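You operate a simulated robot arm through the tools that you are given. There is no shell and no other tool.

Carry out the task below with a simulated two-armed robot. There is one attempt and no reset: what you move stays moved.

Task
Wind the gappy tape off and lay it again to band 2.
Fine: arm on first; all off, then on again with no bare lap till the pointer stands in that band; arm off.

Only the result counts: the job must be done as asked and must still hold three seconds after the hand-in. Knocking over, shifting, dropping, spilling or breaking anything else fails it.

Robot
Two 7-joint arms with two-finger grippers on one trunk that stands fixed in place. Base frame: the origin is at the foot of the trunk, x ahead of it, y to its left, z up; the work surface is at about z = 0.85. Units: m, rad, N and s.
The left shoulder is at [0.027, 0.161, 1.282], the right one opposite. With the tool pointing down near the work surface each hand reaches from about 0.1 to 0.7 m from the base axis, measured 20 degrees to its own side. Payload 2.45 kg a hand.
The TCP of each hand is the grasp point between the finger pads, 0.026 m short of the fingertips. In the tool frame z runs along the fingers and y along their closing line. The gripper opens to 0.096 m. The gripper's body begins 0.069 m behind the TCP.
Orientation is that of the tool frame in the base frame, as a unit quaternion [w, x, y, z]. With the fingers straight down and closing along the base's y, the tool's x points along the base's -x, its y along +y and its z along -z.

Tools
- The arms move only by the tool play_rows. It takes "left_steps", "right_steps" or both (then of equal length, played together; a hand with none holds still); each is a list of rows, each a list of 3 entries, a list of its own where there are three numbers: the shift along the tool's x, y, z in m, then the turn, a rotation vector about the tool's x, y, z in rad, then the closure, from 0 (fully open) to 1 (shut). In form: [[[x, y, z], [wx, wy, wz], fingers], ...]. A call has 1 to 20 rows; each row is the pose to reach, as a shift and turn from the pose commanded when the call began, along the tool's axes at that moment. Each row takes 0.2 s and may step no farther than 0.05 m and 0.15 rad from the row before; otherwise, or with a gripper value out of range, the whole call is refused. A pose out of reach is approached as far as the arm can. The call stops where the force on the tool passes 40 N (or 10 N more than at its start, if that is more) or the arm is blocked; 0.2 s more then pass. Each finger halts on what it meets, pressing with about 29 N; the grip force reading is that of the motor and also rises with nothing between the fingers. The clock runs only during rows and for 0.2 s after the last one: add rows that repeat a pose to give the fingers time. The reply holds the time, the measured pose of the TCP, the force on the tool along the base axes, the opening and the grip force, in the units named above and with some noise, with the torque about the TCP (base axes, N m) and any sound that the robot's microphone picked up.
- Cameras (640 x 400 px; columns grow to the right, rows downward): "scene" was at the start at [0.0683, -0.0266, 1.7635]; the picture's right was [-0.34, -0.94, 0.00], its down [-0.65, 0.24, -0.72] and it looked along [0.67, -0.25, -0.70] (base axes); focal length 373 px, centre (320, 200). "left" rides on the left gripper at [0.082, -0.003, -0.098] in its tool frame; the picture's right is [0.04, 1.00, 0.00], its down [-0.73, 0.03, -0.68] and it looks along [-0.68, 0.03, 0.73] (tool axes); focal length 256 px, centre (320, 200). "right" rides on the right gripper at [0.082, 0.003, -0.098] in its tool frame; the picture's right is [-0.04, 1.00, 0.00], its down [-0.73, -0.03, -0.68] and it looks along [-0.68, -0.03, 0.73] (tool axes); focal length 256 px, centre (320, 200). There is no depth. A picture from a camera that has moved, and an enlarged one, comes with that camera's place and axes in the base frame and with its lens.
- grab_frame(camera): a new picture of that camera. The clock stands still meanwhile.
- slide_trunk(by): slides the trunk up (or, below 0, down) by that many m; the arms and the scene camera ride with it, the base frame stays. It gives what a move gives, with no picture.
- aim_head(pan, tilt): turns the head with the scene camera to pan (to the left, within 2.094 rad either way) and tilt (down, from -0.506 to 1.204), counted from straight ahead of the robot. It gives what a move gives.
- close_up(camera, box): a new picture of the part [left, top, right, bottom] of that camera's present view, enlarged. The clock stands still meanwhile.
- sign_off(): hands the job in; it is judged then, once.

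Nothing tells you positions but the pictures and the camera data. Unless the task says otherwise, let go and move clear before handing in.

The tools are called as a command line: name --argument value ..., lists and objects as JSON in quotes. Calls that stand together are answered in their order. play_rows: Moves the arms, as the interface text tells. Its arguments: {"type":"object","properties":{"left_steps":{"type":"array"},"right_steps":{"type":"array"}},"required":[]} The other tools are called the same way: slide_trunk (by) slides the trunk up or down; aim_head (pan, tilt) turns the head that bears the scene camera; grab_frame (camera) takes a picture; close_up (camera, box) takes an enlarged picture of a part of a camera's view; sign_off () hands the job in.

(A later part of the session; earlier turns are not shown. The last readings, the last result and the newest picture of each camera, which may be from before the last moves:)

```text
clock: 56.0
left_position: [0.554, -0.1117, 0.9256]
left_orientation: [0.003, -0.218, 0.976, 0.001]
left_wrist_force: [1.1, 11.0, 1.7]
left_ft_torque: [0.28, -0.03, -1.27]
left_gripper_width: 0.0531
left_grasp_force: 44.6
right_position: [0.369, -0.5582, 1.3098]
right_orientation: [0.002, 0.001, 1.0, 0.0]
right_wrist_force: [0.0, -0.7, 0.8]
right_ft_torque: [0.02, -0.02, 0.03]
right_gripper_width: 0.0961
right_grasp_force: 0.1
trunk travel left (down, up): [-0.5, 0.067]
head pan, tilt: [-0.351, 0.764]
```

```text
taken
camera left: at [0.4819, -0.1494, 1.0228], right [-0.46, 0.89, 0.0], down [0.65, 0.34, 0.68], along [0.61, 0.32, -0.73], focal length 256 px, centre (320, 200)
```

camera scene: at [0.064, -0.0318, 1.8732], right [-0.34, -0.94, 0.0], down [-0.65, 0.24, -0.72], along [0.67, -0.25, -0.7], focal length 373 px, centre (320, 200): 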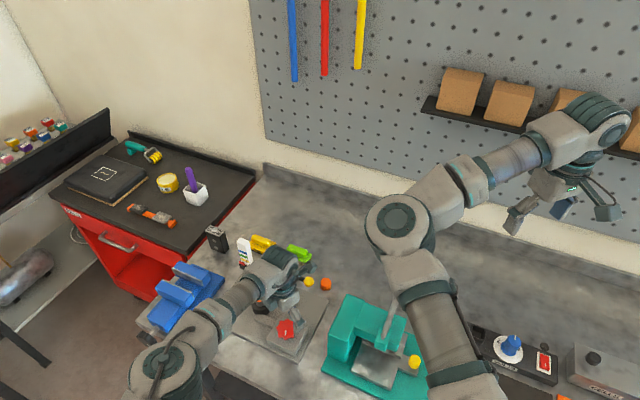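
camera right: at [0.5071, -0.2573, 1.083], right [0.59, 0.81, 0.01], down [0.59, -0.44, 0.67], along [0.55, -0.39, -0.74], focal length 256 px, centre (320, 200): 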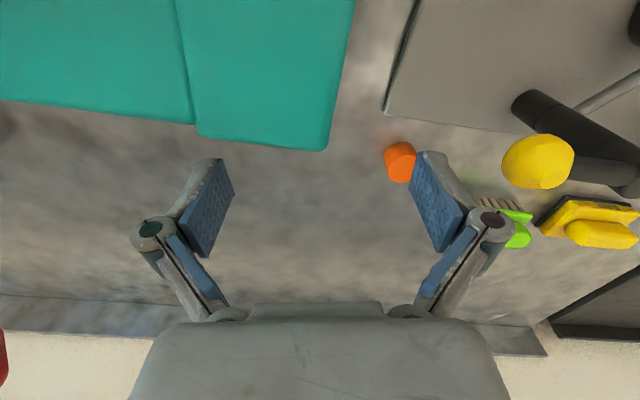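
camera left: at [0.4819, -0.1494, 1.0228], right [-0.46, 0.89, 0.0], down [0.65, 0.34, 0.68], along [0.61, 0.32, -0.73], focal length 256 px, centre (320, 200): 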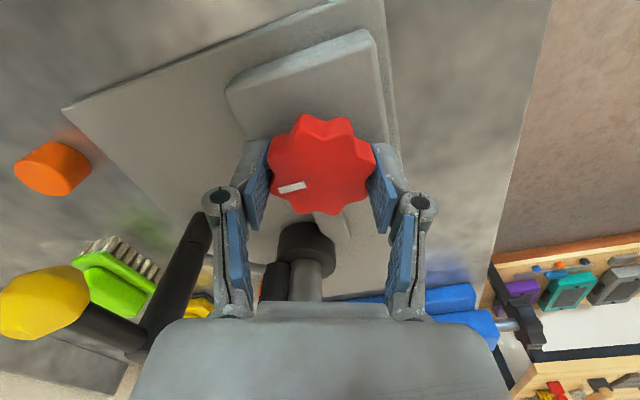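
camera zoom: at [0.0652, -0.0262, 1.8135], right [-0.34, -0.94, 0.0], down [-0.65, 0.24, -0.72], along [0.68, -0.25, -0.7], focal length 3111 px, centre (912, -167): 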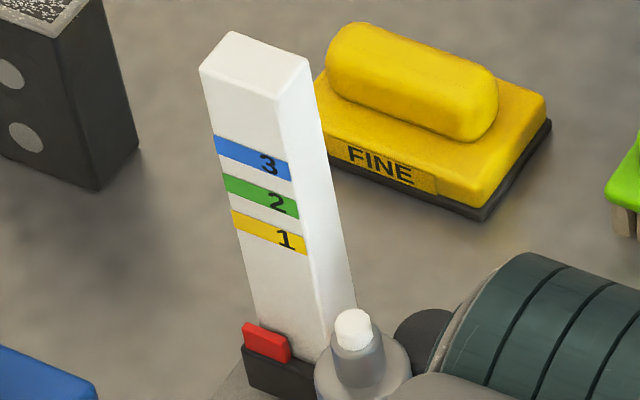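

The end stop is reached (torque about −1.3 N·m, pointer no longer moves), so the tape is all off. Now I'll release, swing the open hand to the negative end of its range, and prepare for clockwise strokes.

play_rows --left_steps '[[[0, 0, 0], [0, 0, 0.1], 1.0], [[0, 0, 0], [0, 0, 0.1], 0.4], [[0, 0, 0], [0, 0, 0.1], 0.0], [[0, 0, -0.025], [0, 0, 0], 0.0], [[0, 0, -0.05], [0, 0, -0.14], 0.0], [[0, 0, -0.05], [0, 0, -0.28], 0.0], [[0, 0, -0.05], [0, 0, -0.42], 0.0], [[0, 0, -0.05], [0, 0, -0.56], 0.0], [[0, 0, -0.05], [0, 0, -0.7], 0.0], [[0, 0, -0.05], [0, 0, -0.84], 0.0], [[0, 0, -0.05], [0, 0, -0.98], 0.0], [[0, 0, -0.05], [0, 0, -1.12], 0.0], [[0, 0, -0.05], [0, 0, -1.26], 0.0], [[0, 0, -0.05], [0, 0, -1.4], 0.0], [[0, 0, -0.05], [0, 0, -1.5], 0.0]]'

grab_frame --camera "left"

close_up --camera "scene" --box '[215, 225, 275, 285]'

```text
clock: 59.2
left_position: [0.5533, -0.1134, 0.9757]
left_orientation: [-0.001, 0.825, -0.565, 0.001]
left_wrist_force: [0.5, 0.3, 0.0]
left_ft_torque: [-0.02, 0.0, 0.01]
left_gripper_width: 0.096
left_grasp_force: 0.1
right_position: [0.3676, -0.5605, 1.3099]
right_orientation: [0.002, -0.001, 1.0, 0.0]
right_wrist_force: [0.6, -0.2, -0.2]
right_ft_torque: [0.03, -0.01, -0.04]
right_gripper_width: 0.0961
right_grasp_force: 0.1
trunk travel left (down, up): [-0.5, 0.067]
head pan, tilt: [-0.351, 0.764]
```

```text
taken
camera left: at [0.5848, -0.1874, 1.0741], right [-0.92, -0.4, 0.0], down [-0.29, 0.67, 0.68], along [-0.27, 0.62, -0.73], focal length 256 px, centre (320, 200)
```

left: 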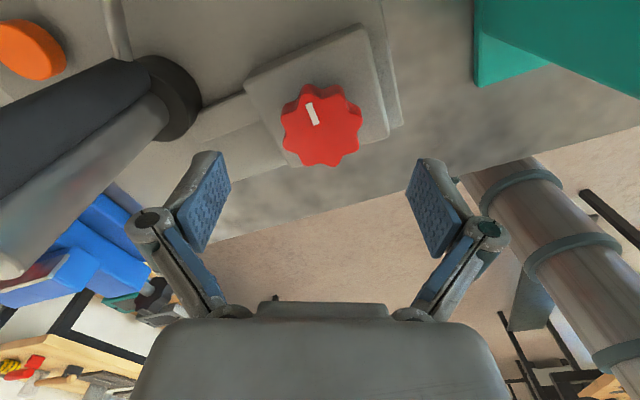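

```text
6.67 times, centred on (245, 255) of scene
camera zoom: at [0.0656, -0.0305, 1.8134], right [-0.34, -0.94, 0.0], down [-0.65, 0.24, -0.72], along [0.67, -0.25, -0.7], focal length 2489 px, centre (820, -167)
```

zoom: 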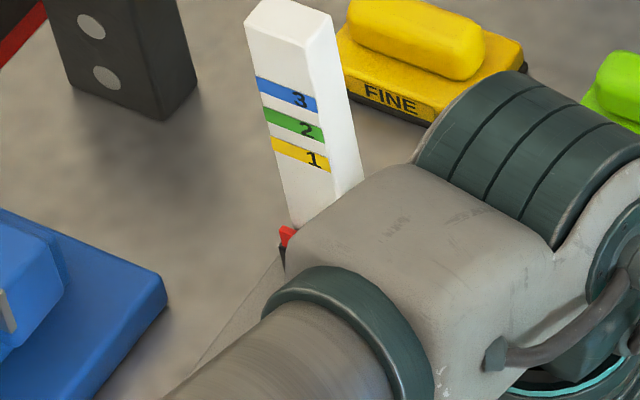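

The spindle is bare, the roller is on, and the knob is centred below the hand. I'll descend, grip, and start laying on clockwise at a gentle pace.

play_rows --left_steps '[[[0, 0, 0.025], [0, 0, 0], 0.0], [[0, 0, 0.05], [0, 0, 0], 0.0], [[0, 0, 0.05], [0, 0, 0], 0.6], [[0, 0, 0.05], [0, 0, 0], 1.0], [[0, 0, 0.05], [0, 0, 0], 1.0], [[0, 0, 0.05], [0, 0, 0.1], 1.0], [[0, 0, 0.05], [0, 0, 0.2], 1.0], [[0, 0, 0.05], [0, 0, 0.3], 1.0], [[0, 0, 0.05], [0, 0, 0.4], 1.0], [[0, 0, 0.05], [0, 0, 0.5], 1.0], [[0, 0, 0.05], [0, 0, 0.6], 1.0], [[0, 0, 0.05], [0, 0, 0.7], 1.0], [[0, 0, 0.05], [0, 0, 0.8], 1.0]]'

grab_frame --camera "left"

close_up --camera "scene" --box '[225, 220, 273, 268]'

```text
clock: 62.0
left_position: [0.5499, -0.1171, 0.9266]
left_orientation: [0.001, -0.538, 0.843, -0.002]
left_wrist_force: [-26.0, -12.0, 13.1]
left_ft_torque: [-0.57, 1.11, 0.1]
left_gripper_width: 0.0536
left_grasp_force: 45.3
right_position: [0.3654, -0.5617, 1.3096]
right_orientation: [0.005, 0.0, 1.0, 0.001]
right_wrist_force: [-0.1, 1.2, -1.0]
right_ft_torque: [0.01, 0.01, 0.02]
right_gripper_width: 0.0961
right_grasp_force: 0.0
trunk travel left (down, up): [-0.5, 0.067]
head pan, tilt: [-0.351, 0.764]
```

```text
taken
camera left: at [0.5185, -0.1916, 1.0255], right [-0.92, 0.39, 0.0], down [0.28, 0.68, 0.68], along [0.26, 0.63, -0.73], focal length 256 px, centre (320, 200)
```

left: 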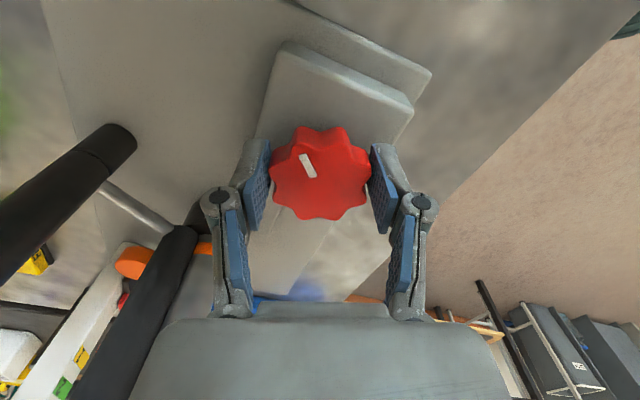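

```text
8.33 times, centred on (249, 244) of scene
camera zoom: at [0.0555, -0.0373, 1.8137], right [-0.34, -0.94, -0.01], down [-0.65, 0.24, -0.72], along [0.68, -0.24, -0.69], focal length 3111 px, centre (912, -167)
```

zoom: 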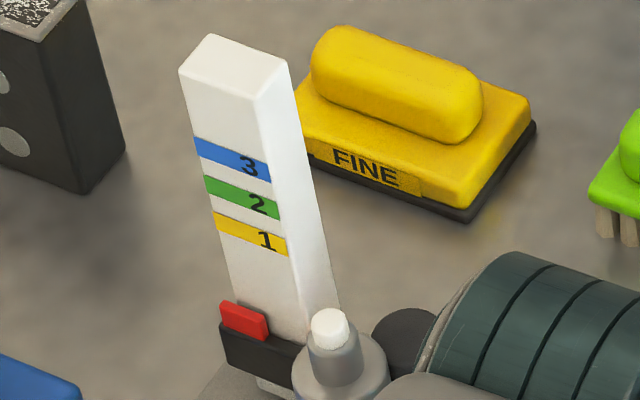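

The pointer is rising again and the first lap of tape appears under the roller. I'll loosen the fingers briefly to relieve the sideways strain and read the true hand position.

play_rows --left_steps '[[[0, 0, 0], [0, 0, 0], 0.35], [[0, 0, 0], [0, 0, 0], 0.35], [[0, 0, 0], [0, 0, 0], 0.35]]'

grab_frame --camera "left"

```text
clock: 62.8
left_position: [0.5563, -0.1165, 0.9234]
left_orientation: [0.003, -0.538, 0.843, 0.001]
left_wrist_force: [-0.1, -0.6, -0.2]
left_ft_torque: [0.0, 0.0, 0.0]
left_gripper_width: 0.0622
left_grasp_force: 0.1
right_position: [0.3689, -0.5645, 1.3073]
right_orientation: [0.001, 0.001, 1.0, 0.002]
right_wrist_force: [-0.3, 0.2, 0.2]
right_ft_torque: [-0.01, 0.01, 0.01]
right_gripper_width: 0.0961
right_grasp_force: 0.0
trunk travel left (down, up): [-0.5, 0.067]
head pan, tilt: [-0.351, 0.764]
```

```text
taken
camera left: at [0.5234, -0.192, 1.0224], right [-0.92, 0.38, 0.0], down [0.28, 0.68, 0.68], along [0.26, 0.63, -0.73], focal length 256 px, centre (320, 200)
```

left: 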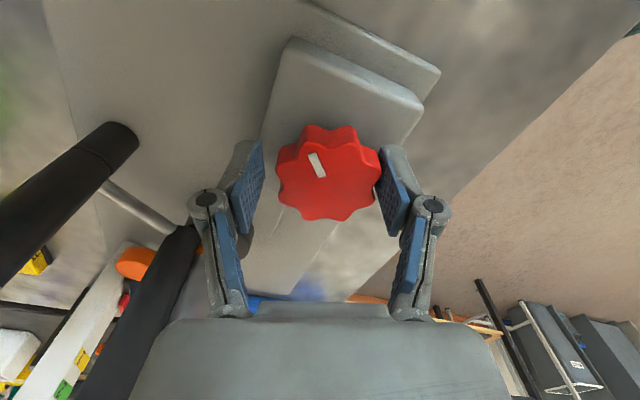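

The hand had drifted about 6 mm off the knob axis; I'll recentre, regrip and continue clockwise in a shorter stroke.

play_rows --left_steps '[[[-0.003, 0.005, -0.002], [0, 0, 0], 0.35], [[-0.003, 0.005, -0.002], [0, 0, 0], 0.35], [[-0.003, 0.005, -0.002], [0, 0, 0], 1.0], [[-0.003, 0.005, -0.002], [0, 0, 0], 1.0], [[-0.003, 0.005, -0.002], [0, 0, 0.1], 1.0], [[-0.003, 0.005, -0.002], [0, 0, 0.2], 1.0], [[-0.003, 0.005, -0.002], [0, 0, 0.3], 1.0], [[-0.003, 0.005, -0.002], [0, 0, 0.4], 1.0], [[-0.003, 0.005, -0.002], [0, 0, 0.5], 1.0], [[-0.003, 0.005, -0.002], [0, 0, 0.6], 1.0]]'

play_rows --left_steps '[[[0, 0, 0], [0, 0, 0], 0.35], [[0, 0, 0], [0, 0, 0], 0.35], [[0, 0, 0], [0, 0, 0], 0.35]]'

grab_frame --camera "left"

close_up --camera "scene" --box '[225, 220, 273, 268]'

```text
clock: 64.2
left_position: [0.5559, -0.1072, 0.9276]
left_orientation: [0.008, -0.468, 0.884, -0.004]
left_wrist_force: [17.7, 0.1, -14.0]
left_ft_torque: [-1.0, -0.05, 0.15]
left_gripper_width: 0.0537
left_grasp_force: 45.0
right_position: [0.3672, -0.5604, 1.3086]
right_orientation: [0.002, 0.0, 1.0, 0.0]
right_wrist_force: [0.0, -0.4, 1.0]
right_ft_torque: [0.03, -0.02, 0.01]
right_gripper_width: 0.096
right_grasp_force: 0.1
trunk travel left (down, up): [-0.5, 0.067]
head pan, tilt: [-0.351, 0.764]
stopped in row 6 (left hand): the force on the tool passed its limit at 40 N (the readings are from after the stop); the commanded pose is now the measured one
```

```text
clock: 65.0
left_position: [0.551, -0.1062, 0.9297]
left_orientation: [0.008, -0.466, 0.885, -0.003]
left_wrist_force: [0.1, -0.2, -0.2]
left_ft_torque: [-0.03, -0.01, 0.0]
left_gripper_width: 0.0626
left_grasp_force: 0.1
right_position: [0.3649, -0.5576, 1.3112]
right_orientation: [0.003, 0.0, 1.0, 0.0]
right_wrist_force: [-0.9, 0.2, -0.2]
right_ft_torque: [0.02, -0.01, -0.01]
right_gripper_width: 0.0961
right_grasp_force: 0.1
trunk travel left (down, up): [-0.5, 0.067]
head pan, tilt: [-0.351, 0.764]
```

```text
taken
camera left: at [0.5068, -0.175, 1.0281], right [-0.85, 0.53, -0.01], down [0.38, 0.62, 0.69], along [0.37, 0.58, -0.73], focal length 256 px, centre (320, 200)
```

left: 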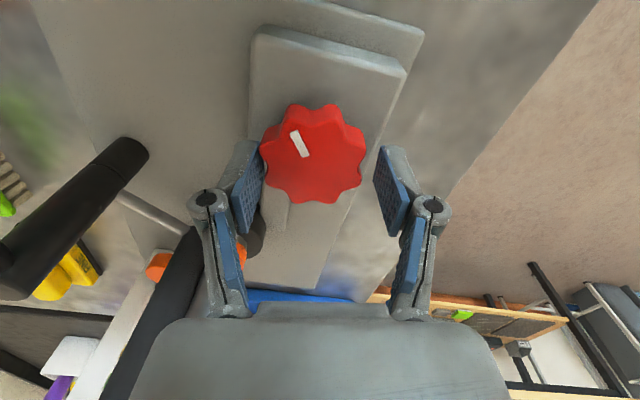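

```text
8.33 times, centred on (249, 244) of scene
camera zoom: at [0.0658, -0.0307, 1.8134], right [-0.34, -0.94, 0.0], down [-0.65, 0.24, -0.72], along [0.67, -0.25, -0.7], focal length 3111 px, centre (912, -167)
```

zoom: 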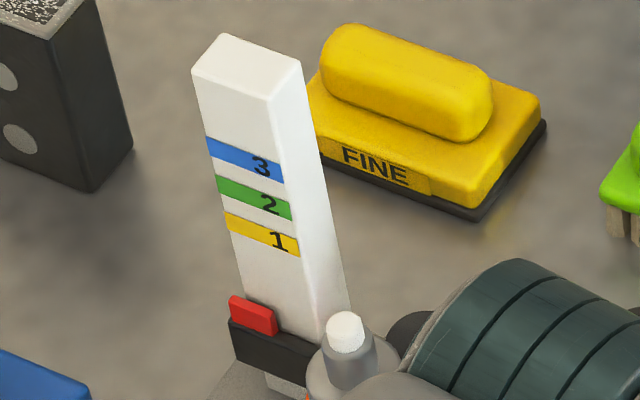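

The strain limit stopped that stroke because the hand had sprung off-axis. I'll recentre the hand and level it with loose fingers, then use a lighter, position-held grip.

play_rows --left_steps '[[[0.002, -0.001, 0.002], [-0.006, 0.006, 0], 0.3], [[0.0054, -0.0031, 0.004], [-0.012, 0.011, 0], 0.3], [[0.0054, -0.0031, 0.004], [-0.012, 0.011, 0], 0.3], [[0.0054, -0.0031, 0.004], [-0.012, 0.011, 0], 0.3]]'

grab_frame --camera "left"

```text
clock: 66.0
left_position: [0.5514, -0.1152, 0.9254]
left_orientation: [0.0, -0.465, 0.885, -0.001]
left_wrist_force: [0.1, 0.2, -0.6]
left_ft_torque: [0.0, -0.02, -0.02]
left_gripper_width: 0.067
left_grasp_force: 0.2
right_position: [0.3648, -0.5591, 1.3122]
right_orientation: [0.004, 0.0, 1.0, 0.0]
right_wrist_force: [0.1, 0.0, -0.1]
right_ft_torque: [0.01, 0.02, 0.02]
right_gripper_width: 0.0959
right_grasp_force: 0.1
trunk travel left (down, up): [-0.5, 0.067]
head pan, tilt: [-0.351, 0.764]
```

```text
taken
camera left: at [0.509, -0.1824, 1.0241], right [-0.85, 0.53, 0.0], down [0.39, 0.62, 0.68], along [0.36, 0.57, -0.73], focal length 256 px, centre (320, 200)
```

left: 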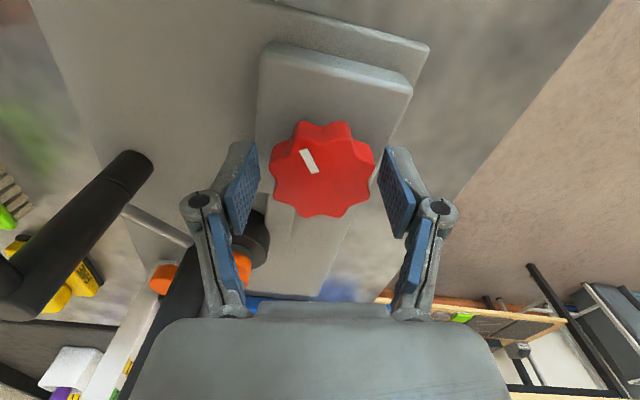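

Well centred now. I'll take a lighter grip (about 53 mm) and continue clockwise.

play_rows --left_steps '[[[0, 0, 0], [0, 0, 0], 0.45], [[0, 0, 0], [0, 0, 0], 0.45], [[0, 0, 0], [0, 0, 0.1], 0.45], [[0, 0, 0], [0, 0, 0.2], 0.45], [[0, 0, 0], [0, 0, 0.3], 0.45], [[0, 0, 0], [0, 0, 0.4], 0.45], [[0, 0, 0], [0, 0, 0.5], 0.45]]'

grab_frame --camera "left"

close_up --camera "scene" --box '[225, 220, 273, 268]'

```text
clock: 67.6
left_position: [0.5513, -0.1128, 0.9262]
left_orientation: [0.0, -0.232, 0.973, -0.001]
left_wrist_force: [-3.0, 2.8, -1.5]
left_ft_torque: [0.0, 0.07, 0.03]
left_gripper_width: 0.0543
left_grasp_force: 1.3
right_position: [0.3642, -0.5583, 1.3111]
right_orientation: [0.003, -0.001, 1.0, 0.0]
right_wrist_force: [0.5, 0.8, 0.4]
right_ft_torque: [0.03, 0.02, 0.0]
right_gripper_width: 0.0959
right_grasp_force: 0.0
trunk travel left (down, up): [-0.5, 0.067]
head pan, tilt: [-0.351, 0.764]
```

```text
taken
camera left: at [0.481, -0.1526, 1.0249], right [-0.49, 0.87, 0.0], down [0.64, 0.36, 0.68], along [0.59, 0.33, -0.73], focal length 256 px, centre (320, 200)
```

left: 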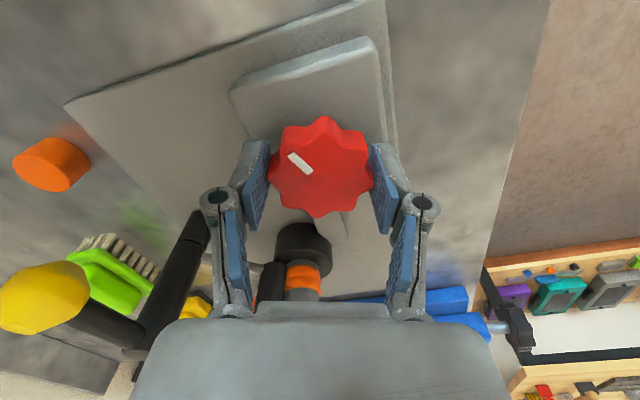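

```text
8.33 times, centred on (249, 244) of scene
camera zoom: at [0.0653, -0.0309, 1.8134], right [-0.34, -0.94, 0.0], down [-0.65, 0.24, -0.72], along [0.67, -0.25, -0.7], focal length 3111 px, centre (912, -167)
```

zoom: 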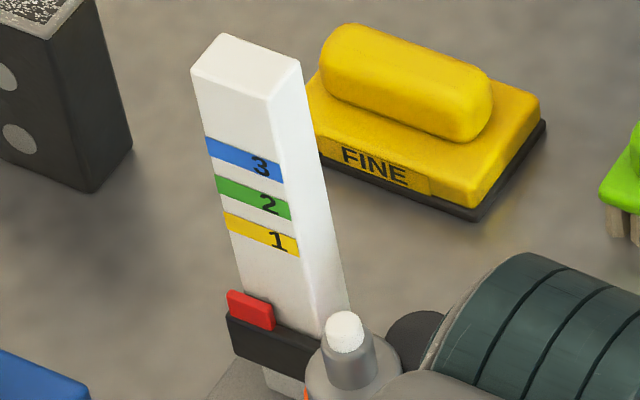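

Low strain now, though the knob slipped slightly before seating in the lobes. I'll use a slightly firmer hold and continue clockwise.

play_rows --left_steps '[[[0, 0, 0], [0, 0, 0], 0.49], [[0, 0, 0], [0, 0, 0.1], 0.49], [[0, 0, 0], [0, 0, 0.2], 0.49], [[0, 0, 0], [0, 0, 0.3], 0.49], [[0, 0, 0], [0, 0, 0.4], 0.49], [[0, 0, 0], [0, 0, 0.5], 0.49], [[0, 0, 0], [0, 0, 0.6], 0.49], [[0, 0, 0], [0, 0, 0.7], 0.49], [[0, 0, 0], [0, 0, 0.8], 0.49], [[0, 0, 0], [0, 0, 0.9], 0.49], [[0, 0, 0], [0, 0, 1.0], 0.49]]'

grab_frame --camera "left"

close_up --camera "scene" --box '[225, 220, 273, 268]'

```text
clock: 70.0
left_position: [0.5513, -0.1128, 0.9272]
left_orientation: [0.001, 0.263, 0.965, 0.0]
left_wrist_force: [-0.6, 4.5, -0.3]
left_ft_torque: [0.1, 0.5, 0.02]
left_gripper_width: 0.0526
left_grasp_force: 44.8
right_position: [0.3642, -0.5575, 1.3114]
right_orientation: [0.004, 0.0, 1.0, 0.0]
right_wrist_force: [0.8, -1.3, 0.6]
right_ft_torque: [0.02, -0.01, -0.01]
right_gripper_width: 0.096
right_grasp_force: 0.0
trunk travel left (down, up): [-0.5, 0.067]
head pan, tilt: [-0.351, 0.764]
```

```text
taken
camera left: at [0.4803, -0.0741, 1.0249], right [0.47, 0.88, 0.0], down [0.65, -0.35, 0.68], along [0.6, -0.32, -0.73], focal length 256 px, centre (320, 200)
```

left: 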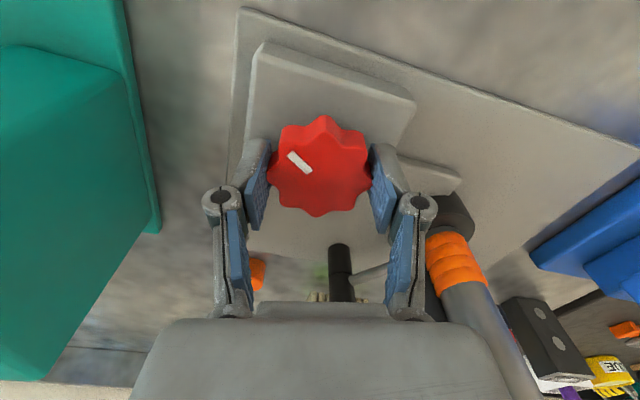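

```text
8.33 times, centred on (249, 244) of scene
camera zoom: at [0.0653, -0.0298, 1.8134], right [-0.34, -0.94, 0.0], down [-0.65, 0.24, -0.72], along [0.67, -0.25, -0.7], focal length 3111 px, centre (912, -167)
```

zoom: 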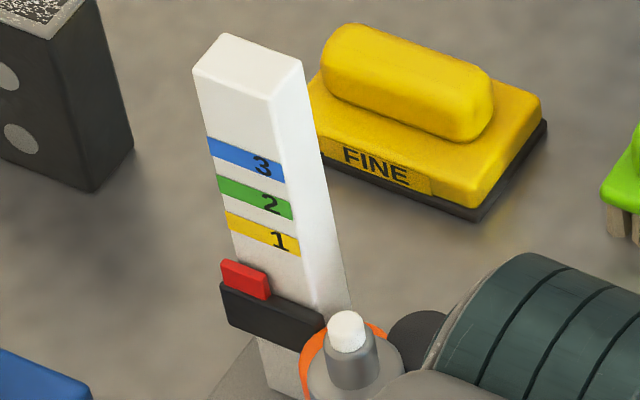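

One clean radian: the laps lie tight and the pointer rose steadily with little strain. Before going on, I want a low side view of the scale to read the pointer without parallax, so I'll release and move the left hand to a viewing pose on the left.

play_rows --left_steps '[[[0, 0, 0], [0, 0, 0], 0.3], [[0, 0, 0], [0, 0, 0], 0.0], [[0, 0, -0.03], [0, 0, 0], 0.0], [[0, 0, -0.07], [0, 0, 0], 0.0], [[0, 0, -0.11], [0, 0, 0], 0.0], [[0, 0, -0.148], [0, 0, 0], 0.0], [[0.011, 0.037, -0.148], [0, 0, 0.04], 0.0], [[0.022, 0.074, -0.148], [0, 0, 0.08], 0.0], [[0.033, 0.111, -0.148], [0, 0, 0.12], 0.0], [[0.044, 0.149, -0.148], [0, 0, 0.16], 0.0], [[0.055, 0.186, -0.148], [0, 0, 0.2], 0.0], [[0.066, 0.223, -0.148], [0, 0, 0.25], 0.0]]'

grab_frame --camera "left"

grab_frame --camera "scene"

```text
clock: 72.6
left_position: [0.5922, 0.0574, 1.0744]
left_orientation: [0.001, 0.349, 0.937, 0.0]
left_wrist_force: [0.1, 0.2, 0.2]
left_ft_torque: [-0.04, 0.0, 0.01]
left_gripper_width: 0.0963
left_grasp_force: 0.0
left hand out of reach, approached as far as the arm can: row 11, 12
right_position: [0.3642, -0.5597, 1.3109]
right_orientation: [0.004, 0.0, 1.0, 0.0]
right_wrist_force: [1.0, -0.5, -0.4]
right_ft_torque: [-0.01, 0.01, 0.0]
right_gripper_width: 0.096
right_grasp_force: 0.1
trunk travel left (down, up): [-0.5, 0.067]
head pan, tilt: [-0.351, 0.764]
```

```text
taken
camera left: at [0.5285, 0.1087, 1.1736], right [0.62, 0.78, 0.0], down [0.57, -0.46, 0.68], along [0.53, -0.42, -0.73], focal length 256 px, centre (320, 200)
```

left: 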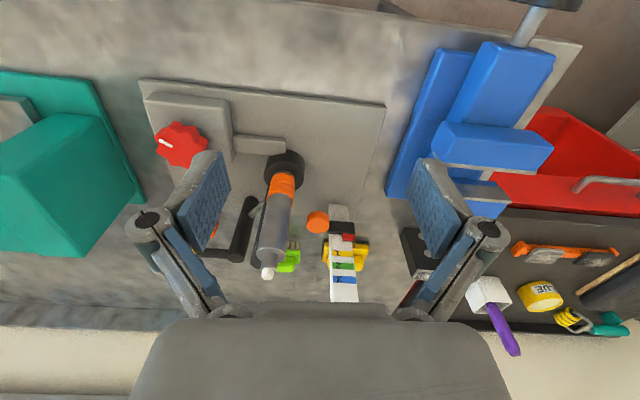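

```text
taken
camera scene: at [0.0658, -0.0302, 1.8134], right [-0.34, -0.94, 0.0], down [-0.65, 0.24, -0.72], along [0.67, -0.25, -0.7], focal length 373 px, centre (320, 200)
```

scene: 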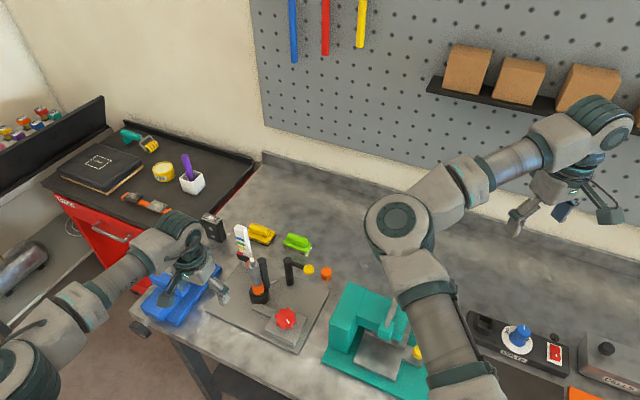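

close_up --camera "left" --box '[235, 140, 405, 310]'

close_up --camera "scene" --box '[215, 215, 295, 315]'

```text
2.35 times, centred on (320, 225) of left
camera zoom: at [0.5285, 0.1087, 1.1736], right [0.62, 0.78, 0.0], down [0.57, -0.46, 0.68], along [0.53, -0.42, -0.73], focal length 602 px, centre (320, 141)
```

zoom: 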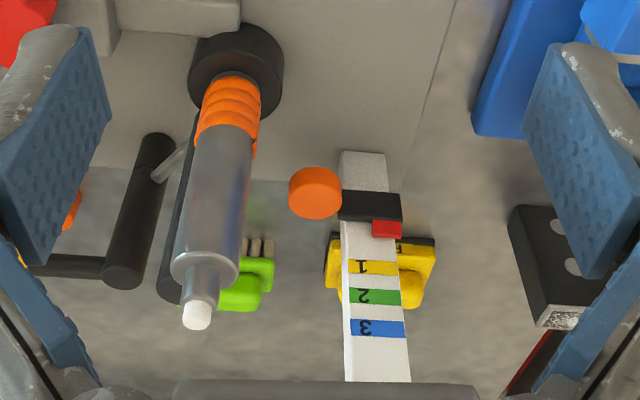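

```text
4.00 times, centred on (255, 265) of scene
camera zoom: at [0.0658, -0.0302, 1.8134], right [-0.34, -0.94, 0.0], down [-0.65, 0.24, -0.72], along [0.67, -0.25, -0.7], focal length 1493 px, centre (580, -60)
```

zoom: 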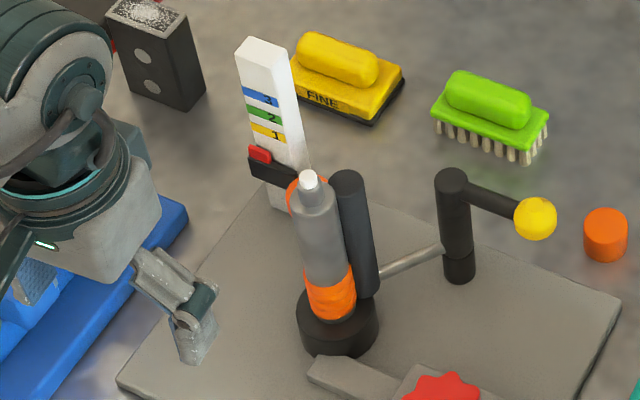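

The side view shows the pointer still below band 1; tape laps are tight. I'll tilt the hand forward for a flatter look at the scale.

play_rows --left_steps '[[[0, 0, 0.005], [0, -0.12, 0], 0.0], [[0, 0, 0.01], [0, -0.24, 0], 0.0], [[0, 0, 0.015], [0, -0.36, 0], 0.0], [[0, 0, 0.02], [0, -0.48, 0], 0.0], [[0, 0, 0.025], [0, -0.6, 0], 0.0]]'

grab_frame --camera "left"

```text
clock: 73.8
left_position: [0.5931, 0.0539, 1.0503]
left_orientation: [0.279, 0.332, 0.895, -0.104]
left_wrist_force: [0.2, 0.0, 0.9]
left_ft_torque: [-0.01, 0.02, -0.01]
left_gripper_width: 0.0959
left_grasp_force: 0.2
right_position: [0.3638, -0.5581, 1.3098]
right_orientation: [0.003, 0.0, 1.0, 0.0]
right_wrist_force: [0.0, -0.5, 0.2]
right_ft_torque: [0.01, 0.0, -0.03]
right_gripper_width: 0.0958
right_grasp_force: 0.0
trunk travel left (down, up): [-0.5, 0.067]
head pan, tilt: [-0.351, 0.764]
```

```text
taken
camera left: at [0.4977, 0.1334, 1.0852], right [0.63, 0.78, -0.02], down [0.18, -0.12, 0.98], along [0.76, -0.62, -0.22], focal length 256 px, centre (320, 200)
```

left: 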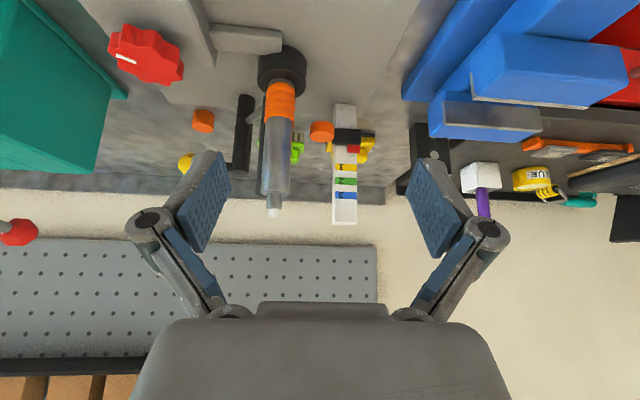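

close_up --camera "left" --box '[300, 90, 390, 235]'

close_up --camera "left" --box '[240, 50, 330, 220]'

```text
2.76 times, centred on (345, 162) of left
camera zoom: at [0.4977, 0.1334, 1.0852], right [0.63, 0.78, -0.02], down [0.18, -0.12, 0.98], along [0.76, -0.62, -0.22], focal length 706 px, centre (251, 303)
```

zoom: 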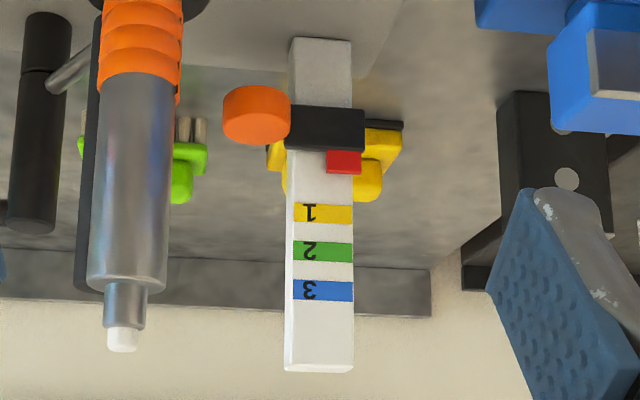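

```text
2.35 times, centred on (285, 135) of left
camera zoom: at [0.4977, 0.1334, 1.0852], right [0.63, 0.78, -0.02], down [0.18, -0.12, 0.98], along [0.76, -0.62, -0.22], focal length 602 px, centre (402, 353)
```

zoom: 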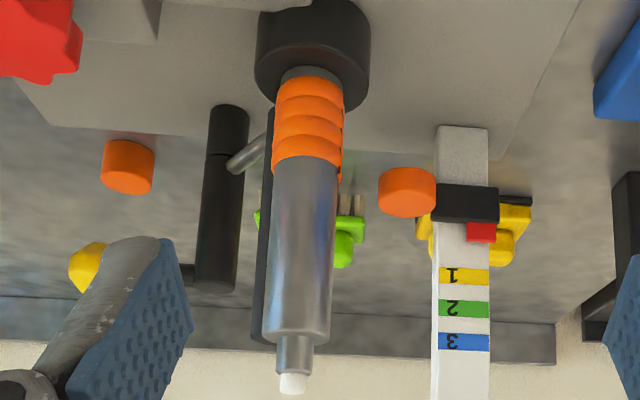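

This flat view shows clearly: the pointer is about 1.3 band spacings below band 1, so roughly 3 rad more clockwise is needed to reach the centre of band 2. I'll level the hand and return above the knob.

play_rows --left_steps '[[[-0.003, 0, -0.004], [0, 0.12, 0], 0.0], [[-0.006, 0, -0.008], [0, 0.24, 0], 0.0], [[-0.009, 0, -0.012], [0, 0.36, 0], 0.0], [[-0.012, 0, -0.016], [0, 0.48, 0], 0.0], [[-0.014, 0, -0.0206], [0, 0.6, 0], 0.0]]'

```text
clock: 75.0
left_position: [0.5933, 0.0546, 1.0747]
left_orientation: [0.0, 0.348, 0.937, 0.0]
left_wrist_force: [0.5, -0.1, 1.0]
left_ft_torque: [0.01, 0.01, 0.01]
left_gripper_width: 0.096
left_grasp_force: 0.1
right_position: [0.3643, -0.5595, 1.3104]
right_orientation: [0.004, 0.0, 1.0, 0.001]
right_wrist_force: [-0.6, -1.1, -1.1]
right_ft_torque: [0.04, 0.02, -0.06]
right_gripper_width: 0.096
right_grasp_force: 0.1
trunk travel left (down, up): [-0.5, 0.067]
head pan, tilt: [-0.351, 0.764]
```

play_rows --left_steps '[[[-0.006, -0.012, 0], [0, 0, -0.13], 0.0], [[-0.015, -0.031, 0], [0, 0, -0.26], 0.0], [[-0.025, -0.051, 0], [0, 0, -0.39], 0.0], [[-0.036, -0.071, 0], [0, 0, -0.52], 0.0], [[-0.046, -0.092, 0], [0, 0, -0.65], 0.0], [[-0.056, -0.112, 0], [0, 0, -0.78], 0.0], [[-0.066, -0.132, 0], [0, 0, -0.91], 0.0], [[-0.077, -0.153, 0], [0, 0, -1.04], 0.0], [[-0.077, -0.153, 0], [0, 0, -1.17], 0.0], [[-0.077, -0.153, 0.02], [0, 0, -1.3], 0.0], [[-0.077, -0.153, 0.04], [0, 0, -1.43], 0.0], [[-0.077, -0.153, 0.06], [0, 0, -1.56], 0.0], [[-0.077, -0.153, 0.08], [0, 0, -1.69], 0.0], [[-0.077, -0.153, 0.1], [0, 0, -1.8], 0.0]]'

grab_frame --camera "left"

```text
clock: 78.0
left_position: [0.5506, -0.111, 0.9747]
left_orientation: [0.001, -0.519, 0.855, 0.0]
left_wrist_force: [-0.3, 0.2, 0.5]
left_ft_torque: [-0.05, 0.01, 0.01]
left_gripper_width: 0.0959
left_grasp_force: 0.0
right_position: [0.3645, -0.5592, 1.3109]
right_orientation: [0.003, 0.0, 1.0, 0.001]
right_wrist_force: [-0.4, -0.7, -0.2]
right_ft_torque: [-0.01, 0.02, 0.01]
right_gripper_width: 0.0961
right_grasp_force: 0.1
trunk travel left (down, up): [-0.5, 0.067]
head pan, tilt: [-0.351, 0.764]
```

```text
taken
camera left: at [0.5154, -0.1842, 1.0729], right [-0.9, 0.43, 0.0], down [0.31, 0.67, 0.68], along [0.29, 0.61, -0.73], focal length 256 px, centre (320, 200)
```

left: 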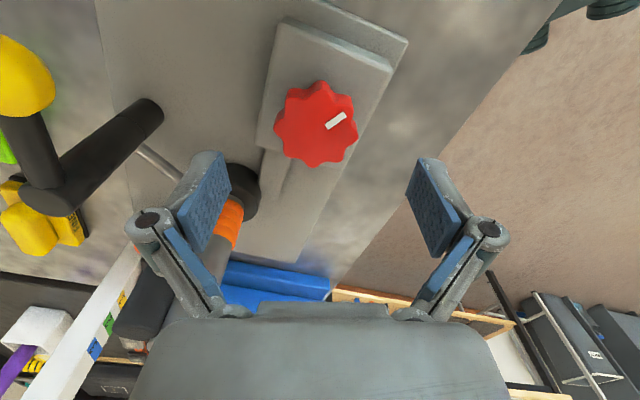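

play_rows --left_steps '[[[0.001, -0.002, 0.02], [0, 0, 0], 0.0], [[0.001, -0.003, 0.04], [0, 0, 0], 0.0], [[0.001, -0.003, 0.049], [0, 0, 0], 0.2], [[0.001, -0.003, 0.049], [0, 0, 0], 0.3]]'

grab_frame --camera "left"

```text
clock: 79.0
left_position: [0.5551, -0.1142, 0.9236]
left_orientation: [0.0, -0.517, 0.856, 0.0]
left_wrist_force: [0.1, -0.3, -0.8]
left_ft_torque: [0.0, 0.0, 0.01]
left_gripper_width: 0.0671
left_grasp_force: 0.1
right_position: [0.3639, -0.5598, 1.3109]
right_orientation: [0.004, 0.0, 1.0, 0.0]
right_wrist_force: [-0.3, -0.2, -0.2]
right_ft_torque: [-0.01, -0.03, 0.0]
right_gripper_width: 0.0963
right_grasp_force: 0.1
trunk travel left (down, up): [-0.5, 0.067]
head pan, tilt: [-0.351, 0.764]
```

```text
taken
camera left: at [0.5207, -0.1873, 1.0218], right [-0.9, 0.43, 0.0], down [0.31, 0.66, 0.68], along [0.29, 0.61, -0.73], focal length 256 px, centre (320, 200)
```

left: 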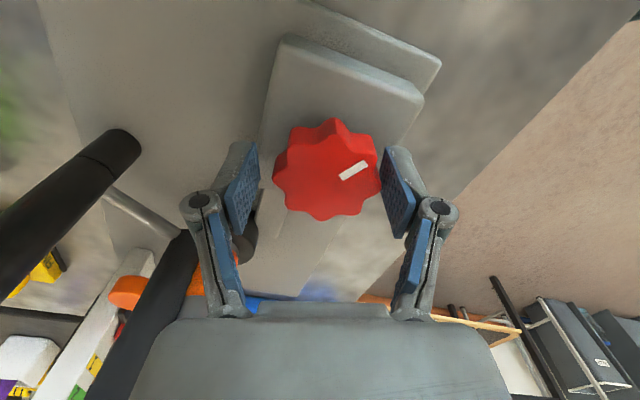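

play_rows --left_steps '[[[0, 0.0035, -0.001], [0, 0, 0], 0.35], [[0, 0.0035, -0.001], [0, 0, 0], 0.35], [[0, 0.0035, -0.001], [0, 0, 0], 0.47], [[0, 0.0035, -0.001], [0, 0, 0], 0.49], [[0, 0.0035, -0.001], [0, 0, 0.1], 0.49], [[0, 0.0035, -0.001], [0, 0, 0.2], 0.49], [[0, 0.0035, -0.001], [0, 0, 0.3], 0.49], [[0, 0.0035, -0.001], [0, 0, 0.4], 0.49], [[0, 0.0035, -0.001], [0, 0, 0.5], 0.49], [[0, 0.0035, -0.001], [0, 0, 0.6], 0.49]]'

grab_frame --camera "left"

close_up --camera "scene" --box '[225, 220, 273, 268]'

```text
clock: 81.2
left_position: [0.5532, -0.1131, 0.925]
left_orientation: [0.0, -0.242, 0.97, -0.001]
left_wrist_force: [-1.3, 8.0, 1.9]
left_ft_torque: [0.11, 0.92, 0.06]
left_gripper_width: 0.0531
left_grasp_force: 45.7
right_position: [0.3642, -0.5562, 1.3114]
right_orientation: [0.003, 0.001, 1.0, 0.0]
right_wrist_force: [-0.1, -0.2, -0.9]
right_ft_torque: [0.02, -0.03, 0.0]
right_gripper_width: 0.0961
right_grasp_force: 0.1
trunk travel left (down, up): [-0.5, 0.067]
head pan, tilt: [-0.351, 0.764]
```

```text
taken
camera left: at [0.4828, -0.153, 1.0241], right [-0.5, 0.86, 0.0], down [0.63, 0.37, 0.68], along [0.59, 0.34, -0.73], focal length 256 px, centre (320, 200)
```

left: 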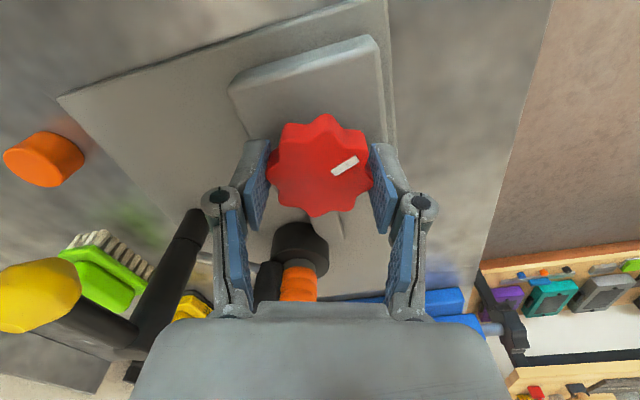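

```text
8.33 times, centred on (249, 244) of scene
camera zoom: at [0.0654, -0.0278, 1.8135], right [-0.34, -0.94, 0.0], down [-0.65, 0.24, -0.72], along [0.67, -0.25, -0.7], focal length 3111 px, centre (912, -167)
```

zoom: 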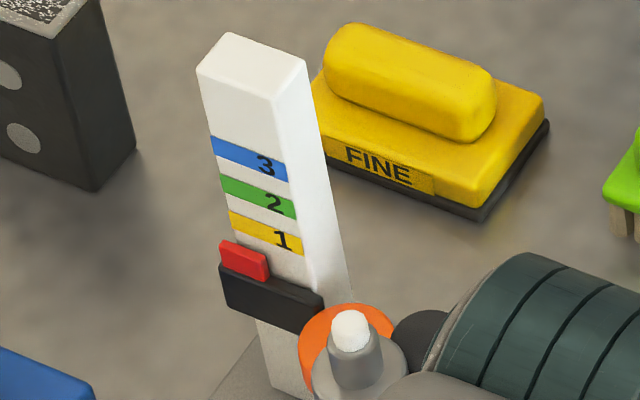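

Steady progress, low strain. I'll continue clockwise another 0.9 rad.

play_rows --left_steps '[[[0, 0, 0], [0, 0, 0.1], 0.49], [[0, 0, 0], [0, 0, 0.2], 0.49], [[0, 0, 0], [0, 0, 0.3], 0.49], [[0, 0, 0], [0, 0, 0.4], 0.49], [[0, 0, 0], [0, 0, 0.5], 0.49], [[0, 0, 0], [0, 0, 0.6], 0.49], [[0, 0, 0], [0, 0, 0.7], 0.49], [[0, 0, 0], [0, 0, 0.8], 0.49], [[0, 0, 0], [0, 0, 0.9], 0.49]]'

grab_frame --camera "left"

close_up --camera "scene" --box '[225, 220, 273, 268]'

```text
clock: 83.2
left_position: [0.5525, -0.1137, 0.9253]
left_orientation: [0.001, 0.205, 0.979, -0.001]
left_wrist_force: [-1.4, 2.2, -6.0]
left_ft_torque: [0.25, 0.02, 0.02]
left_gripper_width: 0.0534
left_grasp_force: 44.7
right_position: [0.3644, -0.5586, 1.3104]
right_orientation: [0.004, 0.0, 1.0, 0.0]
right_wrist_force: [-0.5, 0.1, 0.2]
right_ft_torque: [-0.04, 0.0, -0.02]
right_gripper_width: 0.0963
right_grasp_force: 0.1
trunk travel left (down, up): [-0.5, 0.067]
head pan, tilt: [-0.351, 0.764]
```

```text
taken
camera left: at [0.4775, -0.0832, 1.024], right [0.37, 0.93, 0.0], down [0.68, -0.27, 0.68], along [0.63, -0.25, -0.73], focal length 256 px, centre (320, 200)
```

left: 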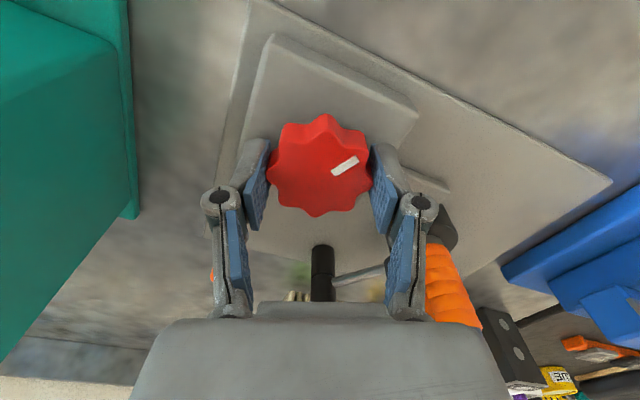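

```text
8.33 times, centred on (249, 244) of scene
camera zoom: at [0.0664, -0.0304, 1.8133], right [-0.34, -0.94, 0.0], down [-0.65, 0.24, -0.72], along [0.67, -0.25, -0.7], focal length 3111 px, centre (912, -167)
```

zoom: 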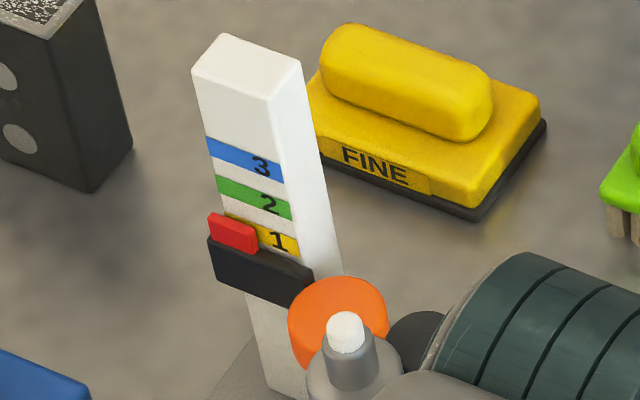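

The pointer is now in band 1, with about 1.4 rad left to the middle of band 2. I'll release, lift, swing back, and regrip for the last stroke.

play_rows --left_steps '[[[0, 0, 0], [0, 0, 0], 0.3], [[0, 0, 0], [0, 0, 0], 0.0], [[0, 0, -0.025], [0, 0, 0], 0.0], [[0, 0, -0.05], [0, 0, -0.14], 0.0], [[0, 0, -0.05], [0, 0, -0.28], 0.0], [[0, 0, -0.05], [0, 0, -0.42], 0.0], [[0, 0, -0.05], [0, 0, -0.56], 0.0], [[0, 0, -0.05], [0, 0, -0.7], 0.0], [[0, 0, -0.05], [0, 0, -0.84], 0.0], [[0, 0, -0.05], [0, 0, -0.98], 0.0], [[0, 0, -0.05], [0, 0, -1.12], 0.0], [[0, 0, -0.05], [0, 0, -1.26], 0.0], [[0, 0, -0.05], [0, 0, -1.4], 0.0], [[0, 0, -0.025], [0, 0, -1.4], 0.1], [[0, 0, 0], [0, 0, -1.4], 0.3], [[0, 0, 0], [0, 0, -1.4], 0.3]]'

grab_frame --camera "left"

close_up --camera "scene" --box '[225, 220, 273, 268]'

```text
clock: 86.6
left_position: [0.5546, -0.1159, 0.9264]
left_orientation: [0.001, -0.475, 0.88, -0.001]
left_wrist_force: [-0.1, 0.0, 0.5]
left_ft_torque: [-0.01, -0.01, 0.0]
left_gripper_width: 0.0673
left_grasp_force: 0.1
right_position: [0.3649, -0.5585, 1.3105]
right_orientation: [0.004, 0.0, 1.0, 0.0]
right_wrist_force: [-0.2, -0.2, -0.2]
right_ft_torque: [-0.01, -0.01, 0.0]
right_gripper_width: 0.0963
right_grasp_force: 0.0
trunk travel left (down, up): [-0.5, 0.067]
head pan, tilt: [-0.351, 0.764]
```

```text
taken
camera left: at [0.5129, -0.1856, 1.0247], right [-0.86, 0.52, 0.0], down [0.38, 0.63, 0.68], along [0.35, 0.58, -0.73], focal length 256 px, centre (320, 200)
```

left: 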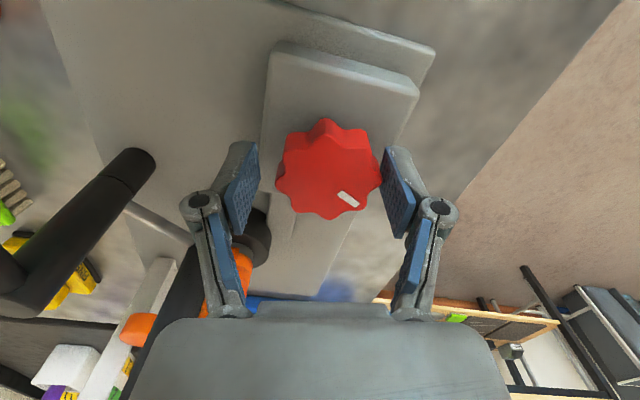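

```text
8.33 times, centred on (249, 244) of scene
camera zoom: at [0.0652, -0.033, 1.8134], right [-0.34, -0.94, 0.0], down [-0.65, 0.24, -0.72], along [0.67, -0.25, -0.7], focal length 3111 px, centre (912, -167)
```

zoom: 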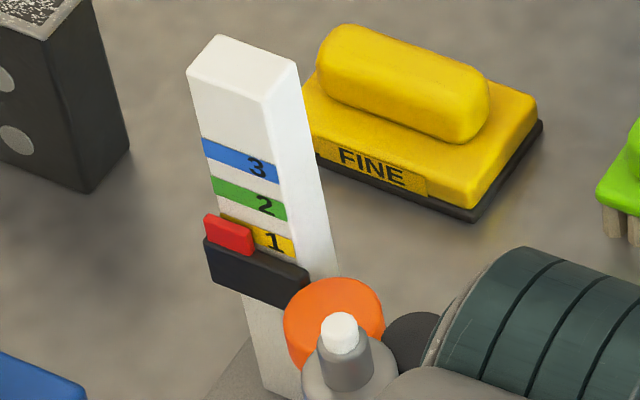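

play_rows --left_steps '[[[-0.001, 0.004, 0.001], [0, 0, 0], 0.35], [[-0.001, 0.004, 0.001], [0, 0, 0], 0.35], [[-0.001, 0.004, 0.001], [0, 0, 0], 0.47], [[-0.001, 0.004, 0.001], [0, 0, 0], 0.49], [[-0.001, 0.004, 0.001], [0, 0, 0.1], 0.49], [[-0.001, 0.004, 0.001], [0, 0, 0.2], 0.49], [[-0.001, 0.004, 0.001], [0, 0, 0.3], 0.49], [[-0.001, 0.004, 0.001], [0, 0, 0.4], 0.49], [[-0.001, 0.004, 0.001], [0, 0, 0.5], 0.49], [[-0.001, 0.004, 0.001], [0, 0, 0.6], 0.49], [[-0.001, 0.004, 0.001], [0, 0, 0.7], 0.49]]'

grab_frame --camera "left"

close_up --camera "scene" --box '[225, 220, 273, 268]'

```text
clock: 89.0
left_position: [0.5509, -0.111, 0.9248]
left_orientation: [0.0, -0.142, 0.99, -0.001]
left_wrist_force: [3.8, -9.7, 3.8]
left_ft_torque: [-0.31, -0.01, 0.04]
left_gripper_width: 0.057
left_grasp_force: 6.0
right_position: [0.3635, -0.5594, 1.3104]
right_orientation: [0.004, 0.0, 1.0, -0.001]
right_wrist_force: [-0.4, 0.3, 0.1]
right_ft_torque: [0.02, -0.02, -0.02]
right_gripper_width: 0.0958
right_grasp_force: 0.0
trunk travel left (down, up): [-0.5, 0.067]
head pan, tilt: [-0.351, 0.764]
```

```text
taken
camera left: at [0.4729, -0.1373, 1.0236], right [-0.32, 0.95, 0.0], down [0.69, 0.24, 0.68], along [0.64, 0.22, -0.73], focal length 256 px, centre (320, 200)
```

left: 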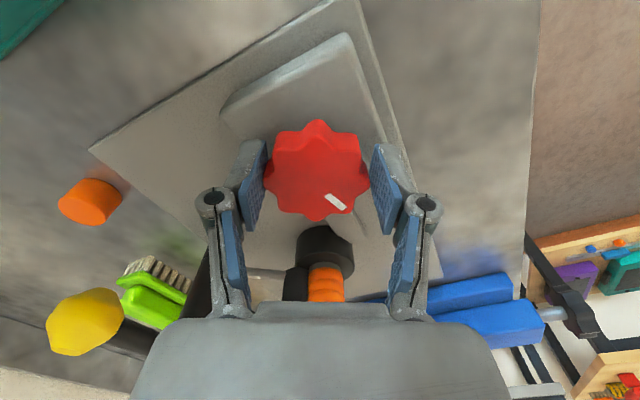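

```text
8.33 times, centred on (249, 244) of scene
camera zoom: at [0.0656, -0.0364, 1.8133], right [-0.34, -0.94, 0.0], down [-0.65, 0.24, -0.72], along [0.67, -0.24, -0.7], focal length 3111 px, centre (912, -167)
```

zoom: 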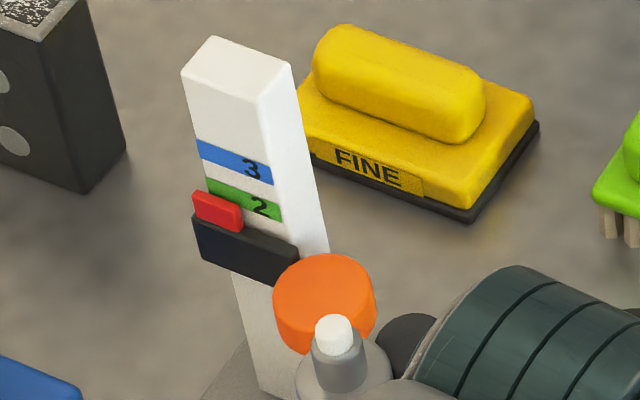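

The pointer approaches band 2; about 0.6 rad remain. I'll continue gently.

play_rows --left_steps '[[[0, 0, 0], [0, 0, 0], 0.6], [[0, 0, 0], [0, 0, 0.08], 0.6], [[0, 0, 0], [0, 0, 0.16], 0.6], [[0, 0, 0], [0, 0, 0.24], 0.6], [[0, 0, 0], [0, 0, 0.32], 0.6], [[0, 0, 0], [0, 0, 0.4], 0.6]]'

grab_frame --camera "left"

close_up --camera "scene" --box '[225, 220, 273, 268]'

```text
clock: 90.4
left_position: [0.5491, -0.1138, 0.9259]
left_orientation: [0.001, 0.057, 0.998, -0.002]
left_wrist_force: [5.5, -20.1, 17.1]
left_ft_torque: [-0.82, 0.14, 0.0]
left_gripper_width: 0.0528
left_grasp_force: 45.0
right_position: [0.3633, -0.5602, 1.3103]
right_orientation: [0.003, 0.0, 1.0, 0.001]
right_wrist_force: [-0.5, 0.2, 0.6]
right_ft_torque: [0.03, 0.06, 0.04]
right_gripper_width: 0.0958
right_grasp_force: 0.1
trunk travel left (down, up): [-0.5, 0.067]
head pan, tilt: [-0.351, 0.764]
```

```text
taken
camera left: at [0.4685, -0.1062, 1.0238], right [0.07, 1.0, 0.0], down [0.73, -0.05, 0.68], along [0.68, -0.05, -0.73], focal length 256 px, centre (320, 200)
```

left: 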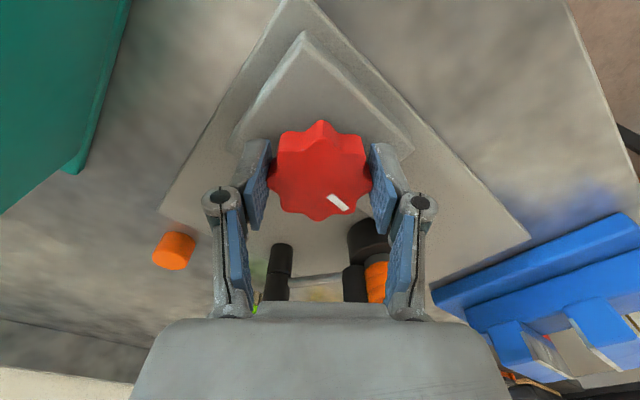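

```text
8.33 times, centred on (249, 244) of scene
camera zoom: at [0.0629, -0.0401, 1.8134], right [-0.34, -0.94, -0.01], down [-0.65, 0.24, -0.72], along [0.68, -0.24, -0.7], focal length 3111 px, centre (912, -167)
```

zoom: 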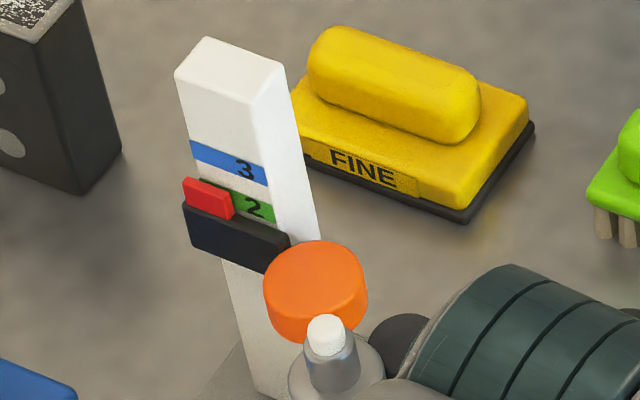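

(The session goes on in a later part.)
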